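You operate a simulated robot arm through the tools that you are given. There is no shell and no other tool. Be economical: measure what you need, move in short steps, check, and stop when the job is done.

You run a simulated robot arm. Do the job below in one go: nothing can be reset, and whatever is moved stays where it is left.

TASK
Close the warming drawer.

The check looks at the end state, three seconds after you hand in, the way a careful person would. Anything else that was tipped, shoved, dropped, spilled or broken makes it a failure.

THE ROBOT
A 6-joint arm with a two-finger parallel gripper, fixed in place. Base frame: the origin is at the foot of the arm, x ahead of it, y to its left, z up. Lengths are in mm, angles in degrees, forces in N, time in s.
With the tool pointing down near the work surface it reaches from about 100 to 720 mm from the base axis. Its first joint turns from -66.0 to 66.0 degrees. Payload 2.45 kg.
The TCP is the grasp point between the finger pads, 24 mm short of the fingertips. In the tool frame z runs along the fingers and y along their closing line. Largest opening 68 mm; finger width 17, thickness 10; the body of the gripper, 40 by 70 mm, starts 41 mm behind the TCP.
Orientation is that of the tool frame in the base frame, as a unit quaternion [x, y, z, w]. With the fingers straight down and closing along the base's y, the tool's x points along the base's -x, its y along +y and its z along -z.

THE INTERFACE
- The arm moves only by the tool arm_command. Its argument "rows" is a list of rows, each an object of numbers (a shift or turn left out is 0, a gripper value left out holds the last): "tx", "ty", "tz": the shift along the tool's x, y, z in units of 30 mm (1.0 is 30 mm); "rx", "ry", "rz": the turn, a rotation vector about the tool's x, y, z in units of 6 degrees (1.0 is 6 degrees); "claw": the opening, from 0 (shut) to 1 (fully open). In form: [{"tx": .., "ty": .., "tz": .., "rx": .., "ry": .., "rz": .., "claw": ..}, ...]. A call has 1 to 20 rows; each row shifts and turns the commanded pose from where the row before left it, along the tool's axes as they then stand. A call with a number of a shift or a turn outside -1 to 1 is refused whole. Rows are played at 5 a second. More than 50 mm and 8.6 degrees between two rows, or a gripper value outside its range, and nothing of the call is played. Where a pose cannot be reached the arm comes as near as it can. A force on the tool above 40 N (or 10 N above the force at the start of the call, whichever is more), or a blocked arm, ends the call early, and 0.2 s more pass. Each finger travels about 108 mm/s and halts on what it meets, pressing with about 27 N; the grip force reading is that of the motor and also rises with nothing between the fingers. The clock runs only during rows and for 0.2 s after the last one: add rows that do not move to give the fingers time. The reply holds the time, the measured pose of the TCP, the force on the tool along the base axes, the opening and the grip force, in the units named above and with some noise.
- Cameras (640 x 400 px; columns grow to the right, rows downward): "scene" is fixed at [164, 431.4, 1438.5]; the picture's right is [-0.67, -0.74, 0.00], its down [-0.59, 0.53, -0.61] and it looks along [0.46, -0.41, -0.79] (base axes); focal length 368 px, centre (320, 200). "wrist" rides on the gripper at [-32, 0, -39] in the tool frame; the picture's right is [0.00, -1.00, 0.00], its down [0.97, 0.00, -0.24] and it looks along [0.24, 0.00, 0.97] (tool axes); focal length 218 px, centre (320, 200). There is no depth. A picture from a camera that has moved, and an enlarged one, comes with that camera's place and axes in the base frame and with its lens.
- camera(camera): a new picture of that camera. No time passes.
- close_up(camera, box): a new picture of the part [left, top, right, bottom] of that camera's present view, enlarged. No time passes.
- sign_off(): hands the job in; it is judged then, once.

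Work in short steps. Places have to be worked out from the pictures, the camera data and where the tool is seen: move nearer, look again, correct. Check each grasp and each placing, and mend what went wrong. You have 90 turns and 38 pictures in all, those below and enlarged ones among them. Open the gripper and draw the arm clear of the work before you hand the job in, unless the task says otherwise; then end with one line.

The tools are called after "Emit:" by a JSON object that holds its "api" and its "payload". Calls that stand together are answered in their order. arm_command: Moves the arm, as the interface text tells. Its arguments: {"type":"object","properties":{"rows":{"type":"array"}},"required":["rows"]} The other tools are called the same way: camera (camera) takes a picture; close_up (camera, box) takes an enlarged picture of a part of a camera's view; sign_off () hands the job in.

At the start:

```text
time: 0.0
tcp_pos: [435.9, 16.1, 971.3]
tcp_rot: [0.0, 1.0, -0.001, 0.001]
wrist_force: [1.1, 0.2, -0.6]
grip_width: 68.2
grasp_force: 0.0
```

scene: 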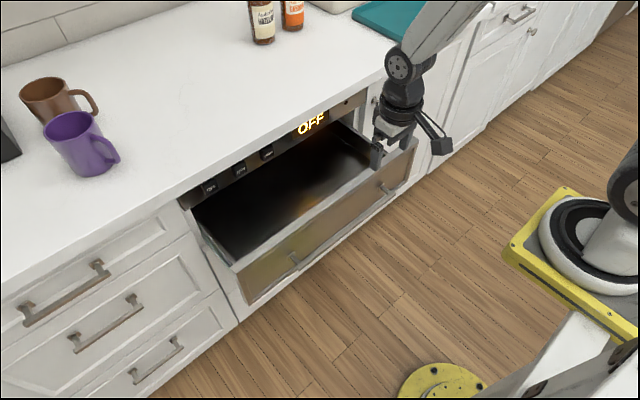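
wrist: 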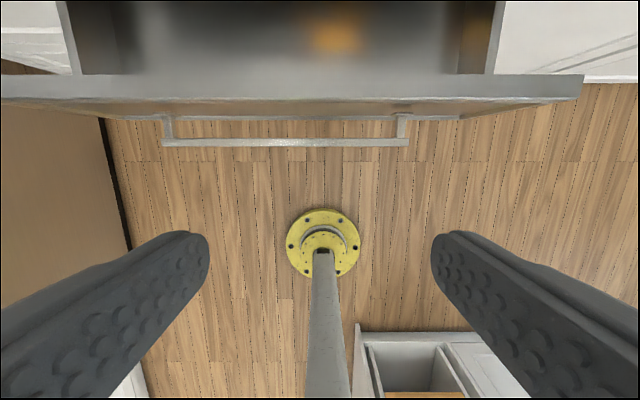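

The drawer opens toward the robot: its front panel is at x≈502, y from -184 to 333, with the top at z≈830. The handle bar is at about x 471, z 760. I'll back off, centre at y≈70, shut the fingers and start tilting the tool forward, up high and clear of everything.

Emit:
{"api": "arm_command", "payload": {"rows": [{"tx": 1, "ty": 0.9, "claw": 0}, {"tx": 1, "ty": 0.9}, {"tx": 0.5}, {"ry": -1}, {"ry": -1}, {"ry": -1}, {"ry": -1}, {"ry": -1}, {"ry": -1}, {"ry": -1}, {"ry": -1}, {}, {}]}}

```text
time: 2.8
tcp_pos: [442.0, 91.7, 959.3]
tcp_rot: [-0.001, 0.935, -0.017, 0.354]
wrist_force: [-0.7, -0.1, 0.7]
grip_width: 0.0
grasp_force: 23.8
out of reach, approached as far as the arm can: row 5, 6, 7, 8, 9, 10, 11
```

The tool tilted forward to about 41°, but the arm reached its limit and drifted forward. I'll look at both views before going on.

Emit:
{"api": "camera", "payload": {"camera": "scene"}}

Emit:
{"api": "camera", "payload": {"camera": "wrist"}}

```text
35 pictures are left
```

scene: 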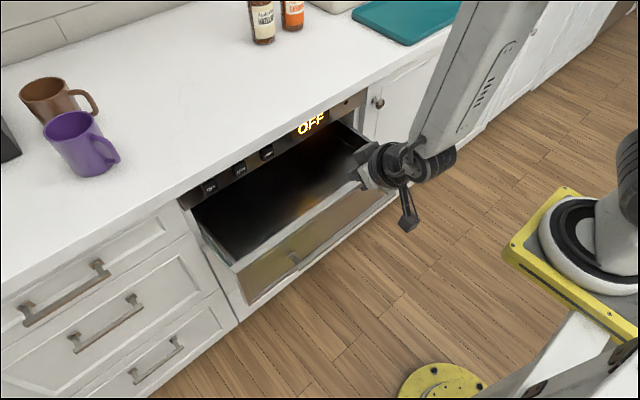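

```text
34 pictures are left
camera wrist: at [439.7, 94.8, 1007.9], right [-0.01, -1.0, 0.03], down [-0.89, -0.01, -0.46], along [0.46, -0.03, -0.89], focal length 218 px, centre (320, 200)
```

wrist: 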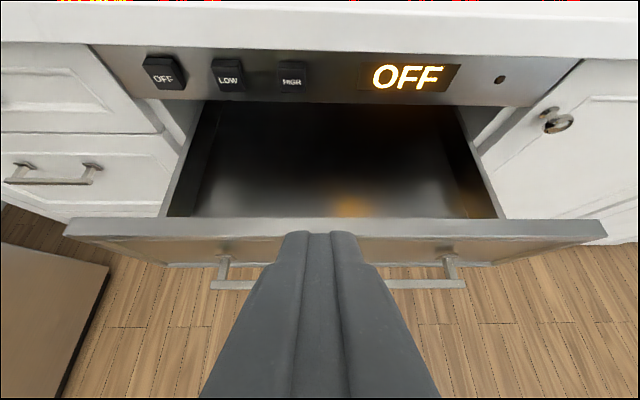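

From this view the cabinet face is at x≈654, so the drawer is about 150 mm open. The buttons above it must stay untouched. I'll go straight down 60 mm and then try to tilt further.

Emit:
{"api": "arm_command", "payload": {"rows": [{"tx": 0.66, "tz": 0.75}, {"tx": 0.66, "tz": 0.75}, {}, {"ry": -1}, {"ry": -1}, {"ry": -1}, {}]}}

```text
time: 4.4
tcp_pos: [496.4, 134.0, 981.4]
tcp_rot: [-0.005, 0.868, -0.019, 0.495]
wrist_force: [-0.4, -0.1, 0.1]
grip_width: 0.0
grasp_force: 23.0
out of reach, approached as far as the arm can: row 1, 2, 4, 5, 6
```

The commanded pose, around x 368 z 911, sits too close to the base for this tilt. I'll shift the command forward in x until it can be reached.

Emit:
{"api": "arm_command", "payload": {"rows": [{"tz": 0.914, "tx": -0.407}, {"tz": 0.914, "tx": -0.407}, {}, {}]}}

```text
time: 5.4
tcp_pos: [558.4, 134.3, 975.9]
tcp_rot: [-0.004, 0.867, -0.012, 0.498]
wrist_force: [-0.4, -1.2, 0.0]
grip_width: 0.1
grasp_force: 23.2
```

The pose was reached this time, so shifts start from the attained pose. I'll return to about 42° of tilt, then bring the tool back to x≈450, y≈75.

Emit:
{"api": "arm_command", "payload": {"rows": [{"ry": 1}, {"ry": 1}, {"ry": 1}, {"tz": -0.665, "tx": 0.747, "ty": -0.65}, {"tz": -0.665, "tx": 0.747, "ty": -0.65}, {"tz": -0.665, "tx": 0.747, "ty": -0.65}, {"tz": -0.33, "tx": 0.37}, {}]}}

```text
time: 7.2
tcp_pos: [454.1, 76.2, 977.0]
tcp_rot: [0.0, 0.935, -0.013, 0.355]
wrist_force: [-0.6, -1.2, -0.5]
grip_width: 0.0
grasp_force: 22.9
```

Now the tool is at x 454, y 76 with about 41.6° of tilt. I'll go straight down by 90 mm.

Emit:
{"api": "arm_command", "payload": {"rows": [{"tx": 0.665, "tz": 0.747}, {"tx": 0.665, "tz": 0.747}, {"tx": 0.665, "tz": 0.747}, {}]}}

```text
time: 8.2
tcp_pos: [476.9, 93.9, 926.7]
tcp_rot: [-0.002, 0.935, -0.023, 0.353]
wrist_force: [-0.6, -1.3, 0.2]
grip_width: 0.2
grasp_force: 24.3
out of reach, approached as far as the arm can: row 1, 2, 3
```

Going lower at this tilt is out of reach, so I'll start the push at about 20° and tilt more as the drawer goes in. First I reduce the tilt, move back and descend partway.

Emit:
{"api": "arm_command", "payload": {"rows": [{"ry": 1}, {"ry": 1}, {"ry": 1}, {"ry": 0.6}, {"tz": -0.342, "tx": 0.94, "ty": -0.6}, {"tz": 0.94, "tx": 0.342}, {"tz": 0.94, "tx": 0.342}, {}, {}]}}

```text
time: 10.2
tcp_pos: [450.7, 71.6, 866.2]
tcp_rot: [0.001, 0.984, -0.013, 0.175]
wrist_force: [0.5, -0.1, -0.4]
grip_width: 0.0
grasp_force: 23.4
```

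Emit:
{"api": "camera", "payload": {"camera": "wrist"}}

Emit:
{"api": "camera", "payload": {"camera": "scene"}}

```text
33 pictures are left
camera wrist: at [467.8, 73.7, 912.5], right [-0.01, -1.0, 0.03], down [-0.99, 0.01, -0.11], along [0.11, -0.03, -0.99], focal length 218 px, centre (320, 200)
```

wrist: 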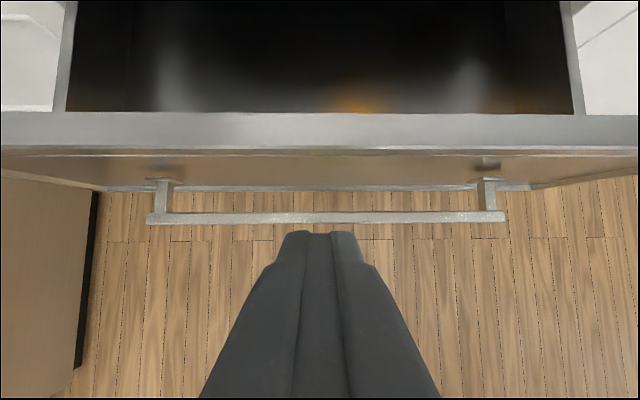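

```text
32 pictures are left
```

scene: 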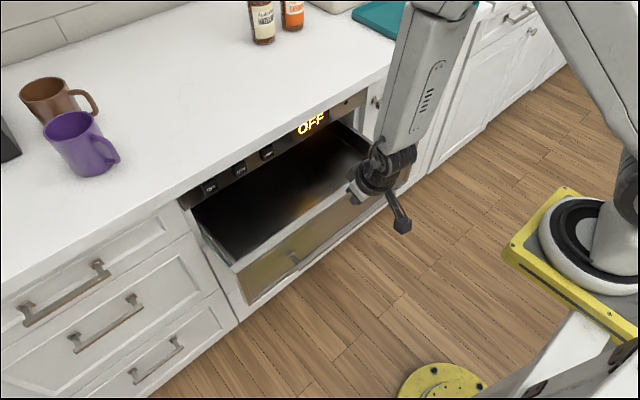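

The handle's height works out at z≈722 by comparing its widths in the two wrist views. That leaves panel face between z≈735 and 830, so I'll lower the tip to about z 783 in front of it.

Emit:
{"api": "arm_command", "payload": {"rows": [{"tz": 0.94, "tx": 0.342}, {"tz": 0.94, "tx": 0.342}, {}]}}

```text
time: 11.0
tcp_pos: [461.9, 73.7, 813.8]
tcp_rot: [0.0, 0.985, -0.021, 0.171]
wrist_force: [-0.4, 0.0, 0.0]
grip_width: 0.2
grasp_force: 24.3
out of reach, approached as far as the arm can: row 2
```

The tip is at about (470, 791), just in front of the panel. I'll push in +x in small steps and watch the force.

Emit:
{"api": "arm_command", "payload": {"rows": [{"tz": 0.17, "tx": -0.47}, {"tz": 0.17, "tx": -0.47}, {"tz": 0.17, "tx": -0.47}, {"tz": 0.17, "tx": -0.47}, {}]}}

Emit:
{"api": "camera", "payload": {"camera": "wrist"}}

```text
time: 12.2
tcp_pos: [520.9, 74.6, 812.9]
tcp_rot: [0.001, 0.985, -0.013, 0.175]
wrist_force: [-0.3, 0.9, 0.3]
grip_width: 0.1
grasp_force: 23.9
```

```text
31 pictures are left
camera wrist: at [537.4, 76.1, 859.7], right [-0.01, -1.0, 0.03], down [-0.99, 0.0, -0.11], along [0.11, -0.03, -0.99], focal length 218 px, centre (320, 200)
```

wrist: 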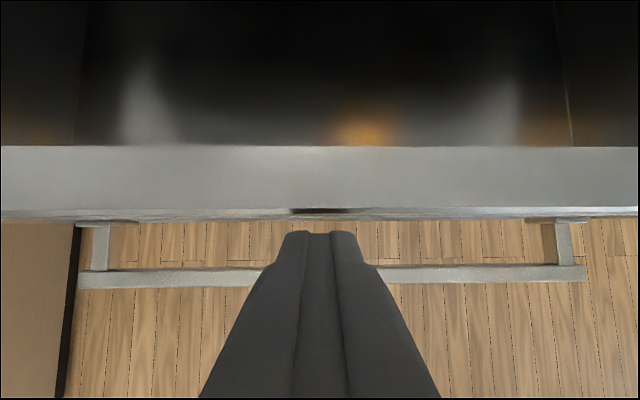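

The drawer slides freely; its face is now at x≈539. I'll keep pushing while tilting the tool further forward.

Emit:
{"api": "arm_command", "payload": {"rows": [{"tz": 0.13, "tx": -0.27, "ry": -0.7}, {"tz": 0.15, "tx": -0.26, "ry": -0.7}, {"tz": 0.17, "tx": -0.25, "ry": -0.7}, {"tz": 0.18, "tx": -0.24, "ry": -0.7}, {}]}}

```text
time: 13.4
tcp_pos: [563.2, 78.0, 813.1]
tcp_rot: [-0.001, 0.949, -0.02, 0.315]
wrist_force: [0.1, -0.3, -0.2]
grip_width: 0.0
grasp_force: 23.8
out of reach, approached as far as the arm can: row 4
```

The tilt is now about 37° with the tip near x 580. I'll move forward more per unit of tilt.

Emit:
{"api": "arm_command", "payload": {"rows": [{"tz": 0.3, "tx": -0.4}, {"tz": 0.2, "tx": -0.25, "ry": -0.7}, {"tz": 0.22, "tx": -0.24, "ry": -0.7}, {}]}}

Emit:
{"api": "camera", "payload": {"camera": "wrist"}}

Emit:
{"api": "camera", "payload": {"camera": "scene"}}

```text
time: 14.4
tcp_pos: [605.2, 81.4, 816.5]
tcp_rot: [-0.003, 0.923, -0.02, 0.384]
wrist_force: [0.4, 0.0, 0.2]
grip_width: 0.0
grasp_force: 23.5
out of reach, approached as far as the arm can: row 2, 3
```

```text
30 pictures are left
camera wrist: at [599.9, 84.5, 865.6], right [-0.01, -1.0, 0.04], down [-0.85, -0.01, -0.52], along [0.52, -0.04, -0.85], focal length 218 px, centre (320, 200)
```

wrist: 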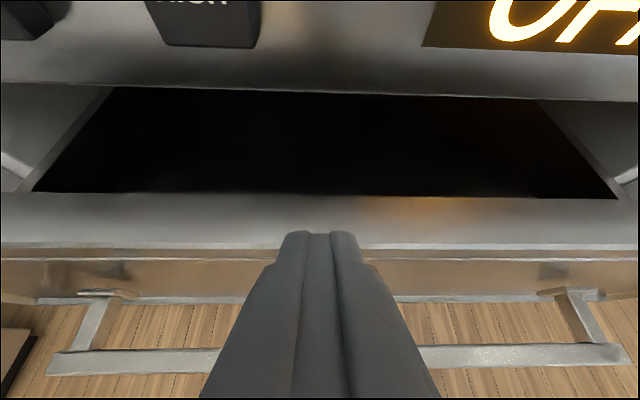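

```text
29 pictures are left
```

scene: 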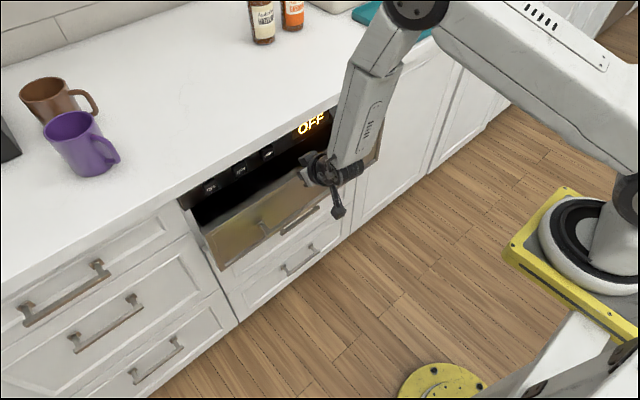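

The drawer face is around x≈620 with roughly 30–40 mm left. To keep the gripper off the buttons I'll add tilt, drop slightly, and keep advancing gently.

Emit:
{"api": "arm_command", "payload": {"rows": [{"tz": 0.3, "tx": -0.2}, {"tz": 0.2, "tx": -0.05, "ry": -0.8}, {"tz": 0.2, "tx": 0.0, "ry": -0.8}, {}]}}

```text
time: 15.4
tcp_pos: [638.9, 94.0, 813.0]
tcp_rot: [-0.005, 0.888, -0.023, 0.459]
wrist_force: [0.1, 0.7, -1.1]
grip_width: 0.0
grasp_force: 23.5
out of reach, approached as far as the arm can: row 2, 3
```

Emit:
{"api": "camera", "payload": {"camera": "wrist"}}

Emit:
{"api": "close_up", "payload": {"camera": "scene", "box": [160, 60, 480, 260]}}

```text
28 pictures are left
camera wrist: at [625.9, 96.3, 860.4], right [-0.01, -1.0, 0.04], down [-0.76, -0.02, -0.65], along [0.65, -0.04, -0.76], focal length 218 px, centre (320, 200)
```

wrist: 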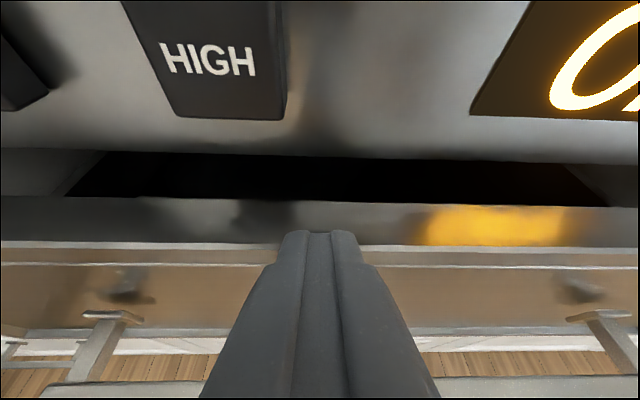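

```text
2.00 times, centred on (320, 160) of scene
camera zoom: at [164.0, 431.4, 1438.5], right [-0.67, -0.74, 0.0], down [-0.59, 0.53, -0.61], along [0.46, -0.41, -0.79], focal length 736 px, centre (320, 280)
```

zoom: 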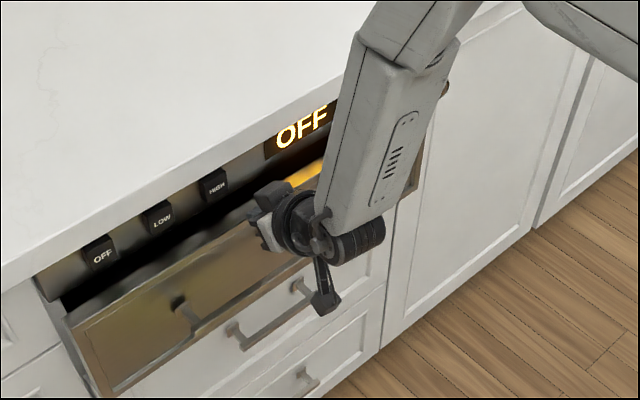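

The panel's top edge looks like z≈800, so my tip at z≈799 is too close to its rim. I'll back off about 12 mm, then lower about 30 mm onto the solid part of the face before pushing on.

Emit:
{"api": "arm_command", "payload": {"rows": [{"tz": -0.33, "tx": 0.23}, {"tz": 0.29, "tx": 0.41}, {"tz": 0.29, "tx": 0.41}, {}]}}

Emit:
{"api": "camera", "payload": {"camera": "wrist"}}

```text
time: 16.4
tcp_pos: [645.6, 107.4, 787.8]
tcp_rot: [-0.004, 0.888, -0.018, 0.46]
wrist_force: [0.2, 0.4, -1.1]
grip_width: 0.0
grasp_force: 23.6
out of reach, approached as far as the arm can: row 1, 2, 3
```

```text
26 pictures are left
camera wrist: at [632.0, 110.3, 835.7], right [-0.01, -1.0, 0.04], down [-0.76, -0.02, -0.65], along [0.65, -0.03, -0.76], focal length 218 px, centre (320, 200)
```

wrist: 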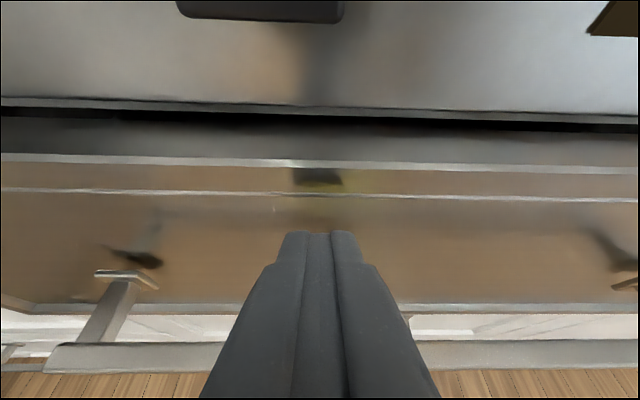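

The tip is now well on the face below the rim, and a small gap remains. I'll push in small steps until it stops.

Emit:
{"api": "arm_command", "payload": {"rows": [{"tz": 0.2, "tx": -0.14, "ty": -0.1}, {"tz": 0.2, "tx": -0.14, "ty": -0.1}, {"tz": 0.2, "tx": -0.14}, {"tz": 0.2, "tx": -0.14}, {}]}}

Emit:
{"api": "camera", "payload": {"camera": "wrist"}}

```text
time: 17.6
tcp_pos: [674.7, 101.7, 787.2]
tcp_rot: [-0.002, 0.887, -0.013, 0.461]
wrist_force: [-2.2, -0.4, -0.1]
grip_width: 0.0
grasp_force: 24.0
```

```text
25 pictures are left
camera wrist: at [662.0, 103.9, 834.4], right [-0.01, -1.0, 0.03], down [-0.76, -0.01, -0.65], along [0.66, -0.02, -0.76], focal length 218 px, centre (320, 200)
```

wrist: 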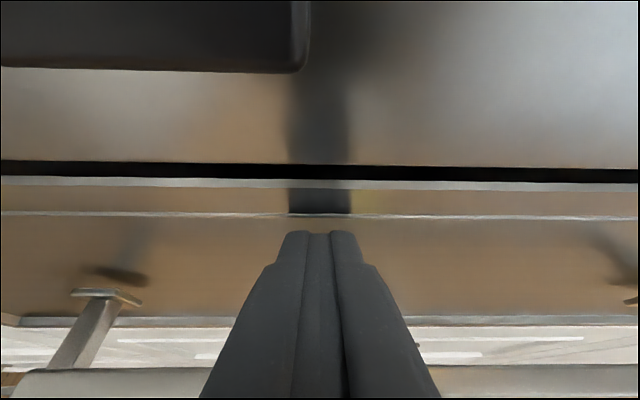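

The panel is nearly flush with the fascia and the contact force is only 2 N. I'll push a little further and watch for the stop.

Emit:
{"api": "arm_command", "payload": {"rows": [{"tz": 0.11, "tx": -0.08}, {"tz": 0.11, "tx": -0.08}, {"tz": 0.11, "tx": -0.08}, {}]}}

Emit:
{"api": "camera", "payload": {"camera": "wrist"}}

Emit:
{"api": "close_up", "payload": {"camera": "scene", "box": [160, 60, 480, 260]}}

```text
time: 18.1
tcp_pos: [675.4, 101.4, 782.3]
tcp_rot: [-0.003, 0.891, -0.014, 0.454]
wrist_force: [-7.2, 0.7, 2.4]
grip_width: 0.1
grasp_force: 23.3
stopped in row 2: the force on the tool passed its limit (the readings are from after the stop); the commanded pose is now the measured one
```

```text
24 pictures are left
camera wrist: at [662.9, 104.5, 830.4], right [-0.01, -1.0, 0.03], down [-0.77, -0.01, -0.64], along [0.64, -0.02, -0.77], focal length 218 px, centre (320, 200)
```

wrist: 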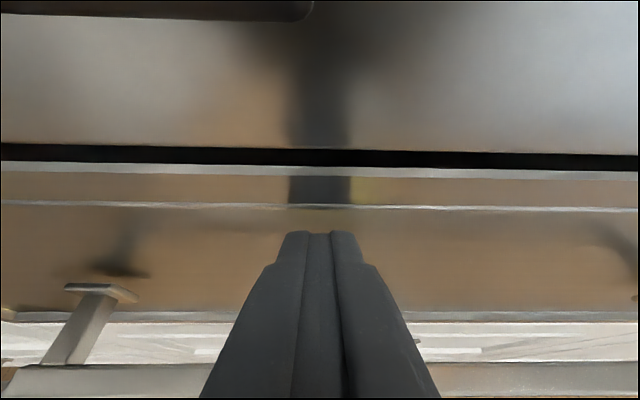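

```text
2.00 times, centred on (320, 160) of scene
camera zoom: at [163.8, 431.4, 1438.5], right [-0.67, -0.74, 0.0], down [-0.59, 0.53, -0.61], along [0.46, -0.41, -0.79], focal length 736 px, centre (320, 280)
```

zoom: 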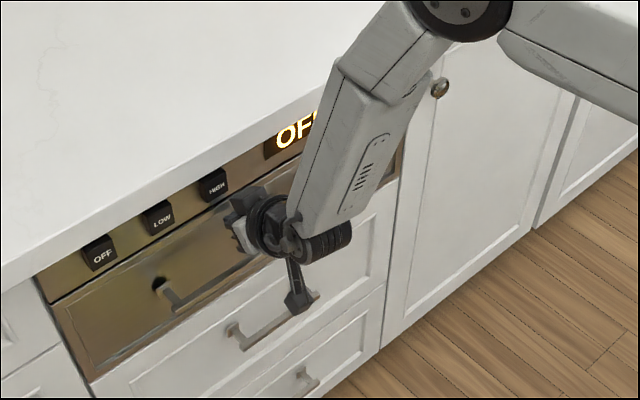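

The force limit tripped with the panel flush against the fascia, so the drawer is at its stop. I'll withdraw gently along the tool axis.

Emit:
{"api": "arm_command", "payload": {"rows": [{"tz": -0.3}, {"tz": -0.5, "ry": 0.3}, {"tz": -0.7, "ry": 0.6}, {"tz": -0.7, "ry": 0.6}, {}]}}

Emit:
{"api": "camera", "payload": {"camera": "wrist"}}

```text
time: 19.4
tcp_pos: [625.9, 103.8, 824.6]
tcp_rot: [-0.002, 0.924, -0.014, 0.382]
wrist_force: [0.2, -0.4, 1.1]
grip_width: 0.0
grasp_force: 23.5
```

```text
22 pictures are left
camera wrist: at [620.0, 105.9, 874.3], right [-0.01, -1.0, 0.03], down [-0.86, -0.01, -0.52], along [0.52, -0.03, -0.86], focal length 218 px, centre (320, 200)
```

wrist: 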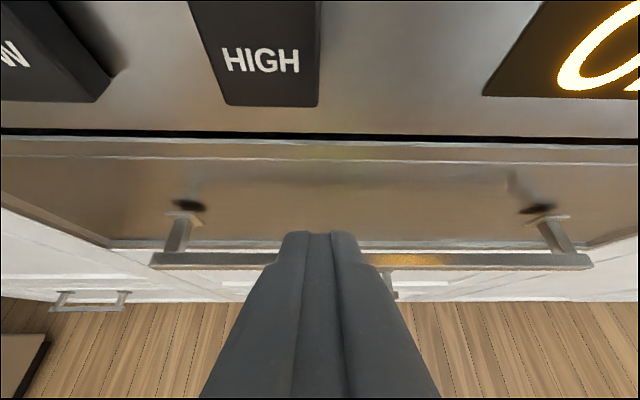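

The drawer stays flush and the tool is free. I'll retreat further in -x, reduce the tilt, and open the gripper once clear.

Emit:
{"api": "arm_command", "payload": {"rows": [{"tz": -0.8, "tx": 0.5, "ry": 0.6}, {"tz": -0.7, "tx": 0.6, "ry": 0.8}, {"tz": -0.6, "tx": 0.8, "ry": 0.8}, {"tz": -0.6, "tx": 0.8, "ry": 0.8}, {"tz": -0.5, "tx": 0.8, "ry": 0.8}, {"tz": -0.4, "tx": 0.9, "claw": 1}, {"tz": -0.4, "tx": 0.6}, {}, {}, {}]}}

Emit:
{"api": "camera", "payload": {"camera": "scene"}}

Emit:
{"api": "camera", "payload": {"camera": "wrist"}}

```text
time: 21.6
tcp_pos: [437.8, 108.9, 853.0]
tcp_rot: [-0.001, 0.981, -0.018, 0.191]
wrist_force: [-0.4, 0.4, 0.0]
grip_width: 67.9
grasp_force: 0.0
out of reach, approached as far as the arm can: row 7
```

```text
21 pictures are left
```

scene: 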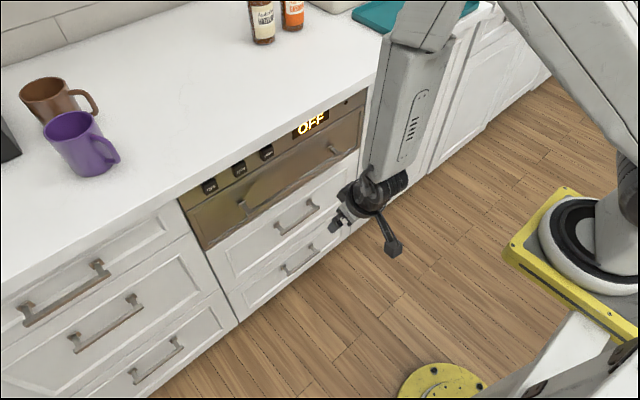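

```text
20 pictures are left
camera wrist: at [453.2, 111.4, 899.5], right [-0.01, -1.0, 0.04], down [-0.99, 0.0, -0.14], along [0.14, -0.04, -0.99], focal length 218 px, centre (320, 200)
```

wrist: 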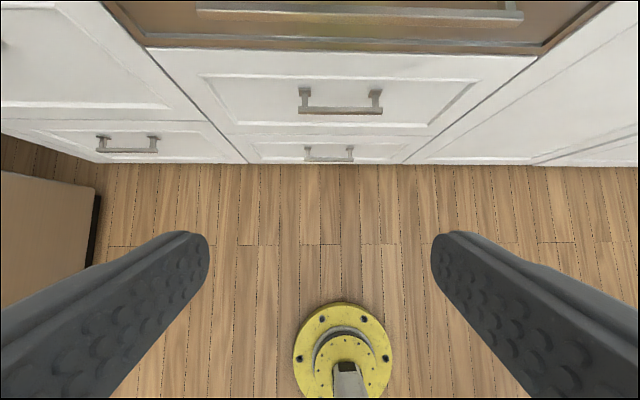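

The drawer is flush, the display still reads OFF, the mugs and bottles haven't moved, and the arm is clear with the gripper open. I'll hand in.

Emit:
{"api": "sign_off", "payload": {}}

```text
The job is handed in.
```

The warming drawer is closed flush with the cabinet, nothing else was disturbed, and the arm is clear with the gripper open.
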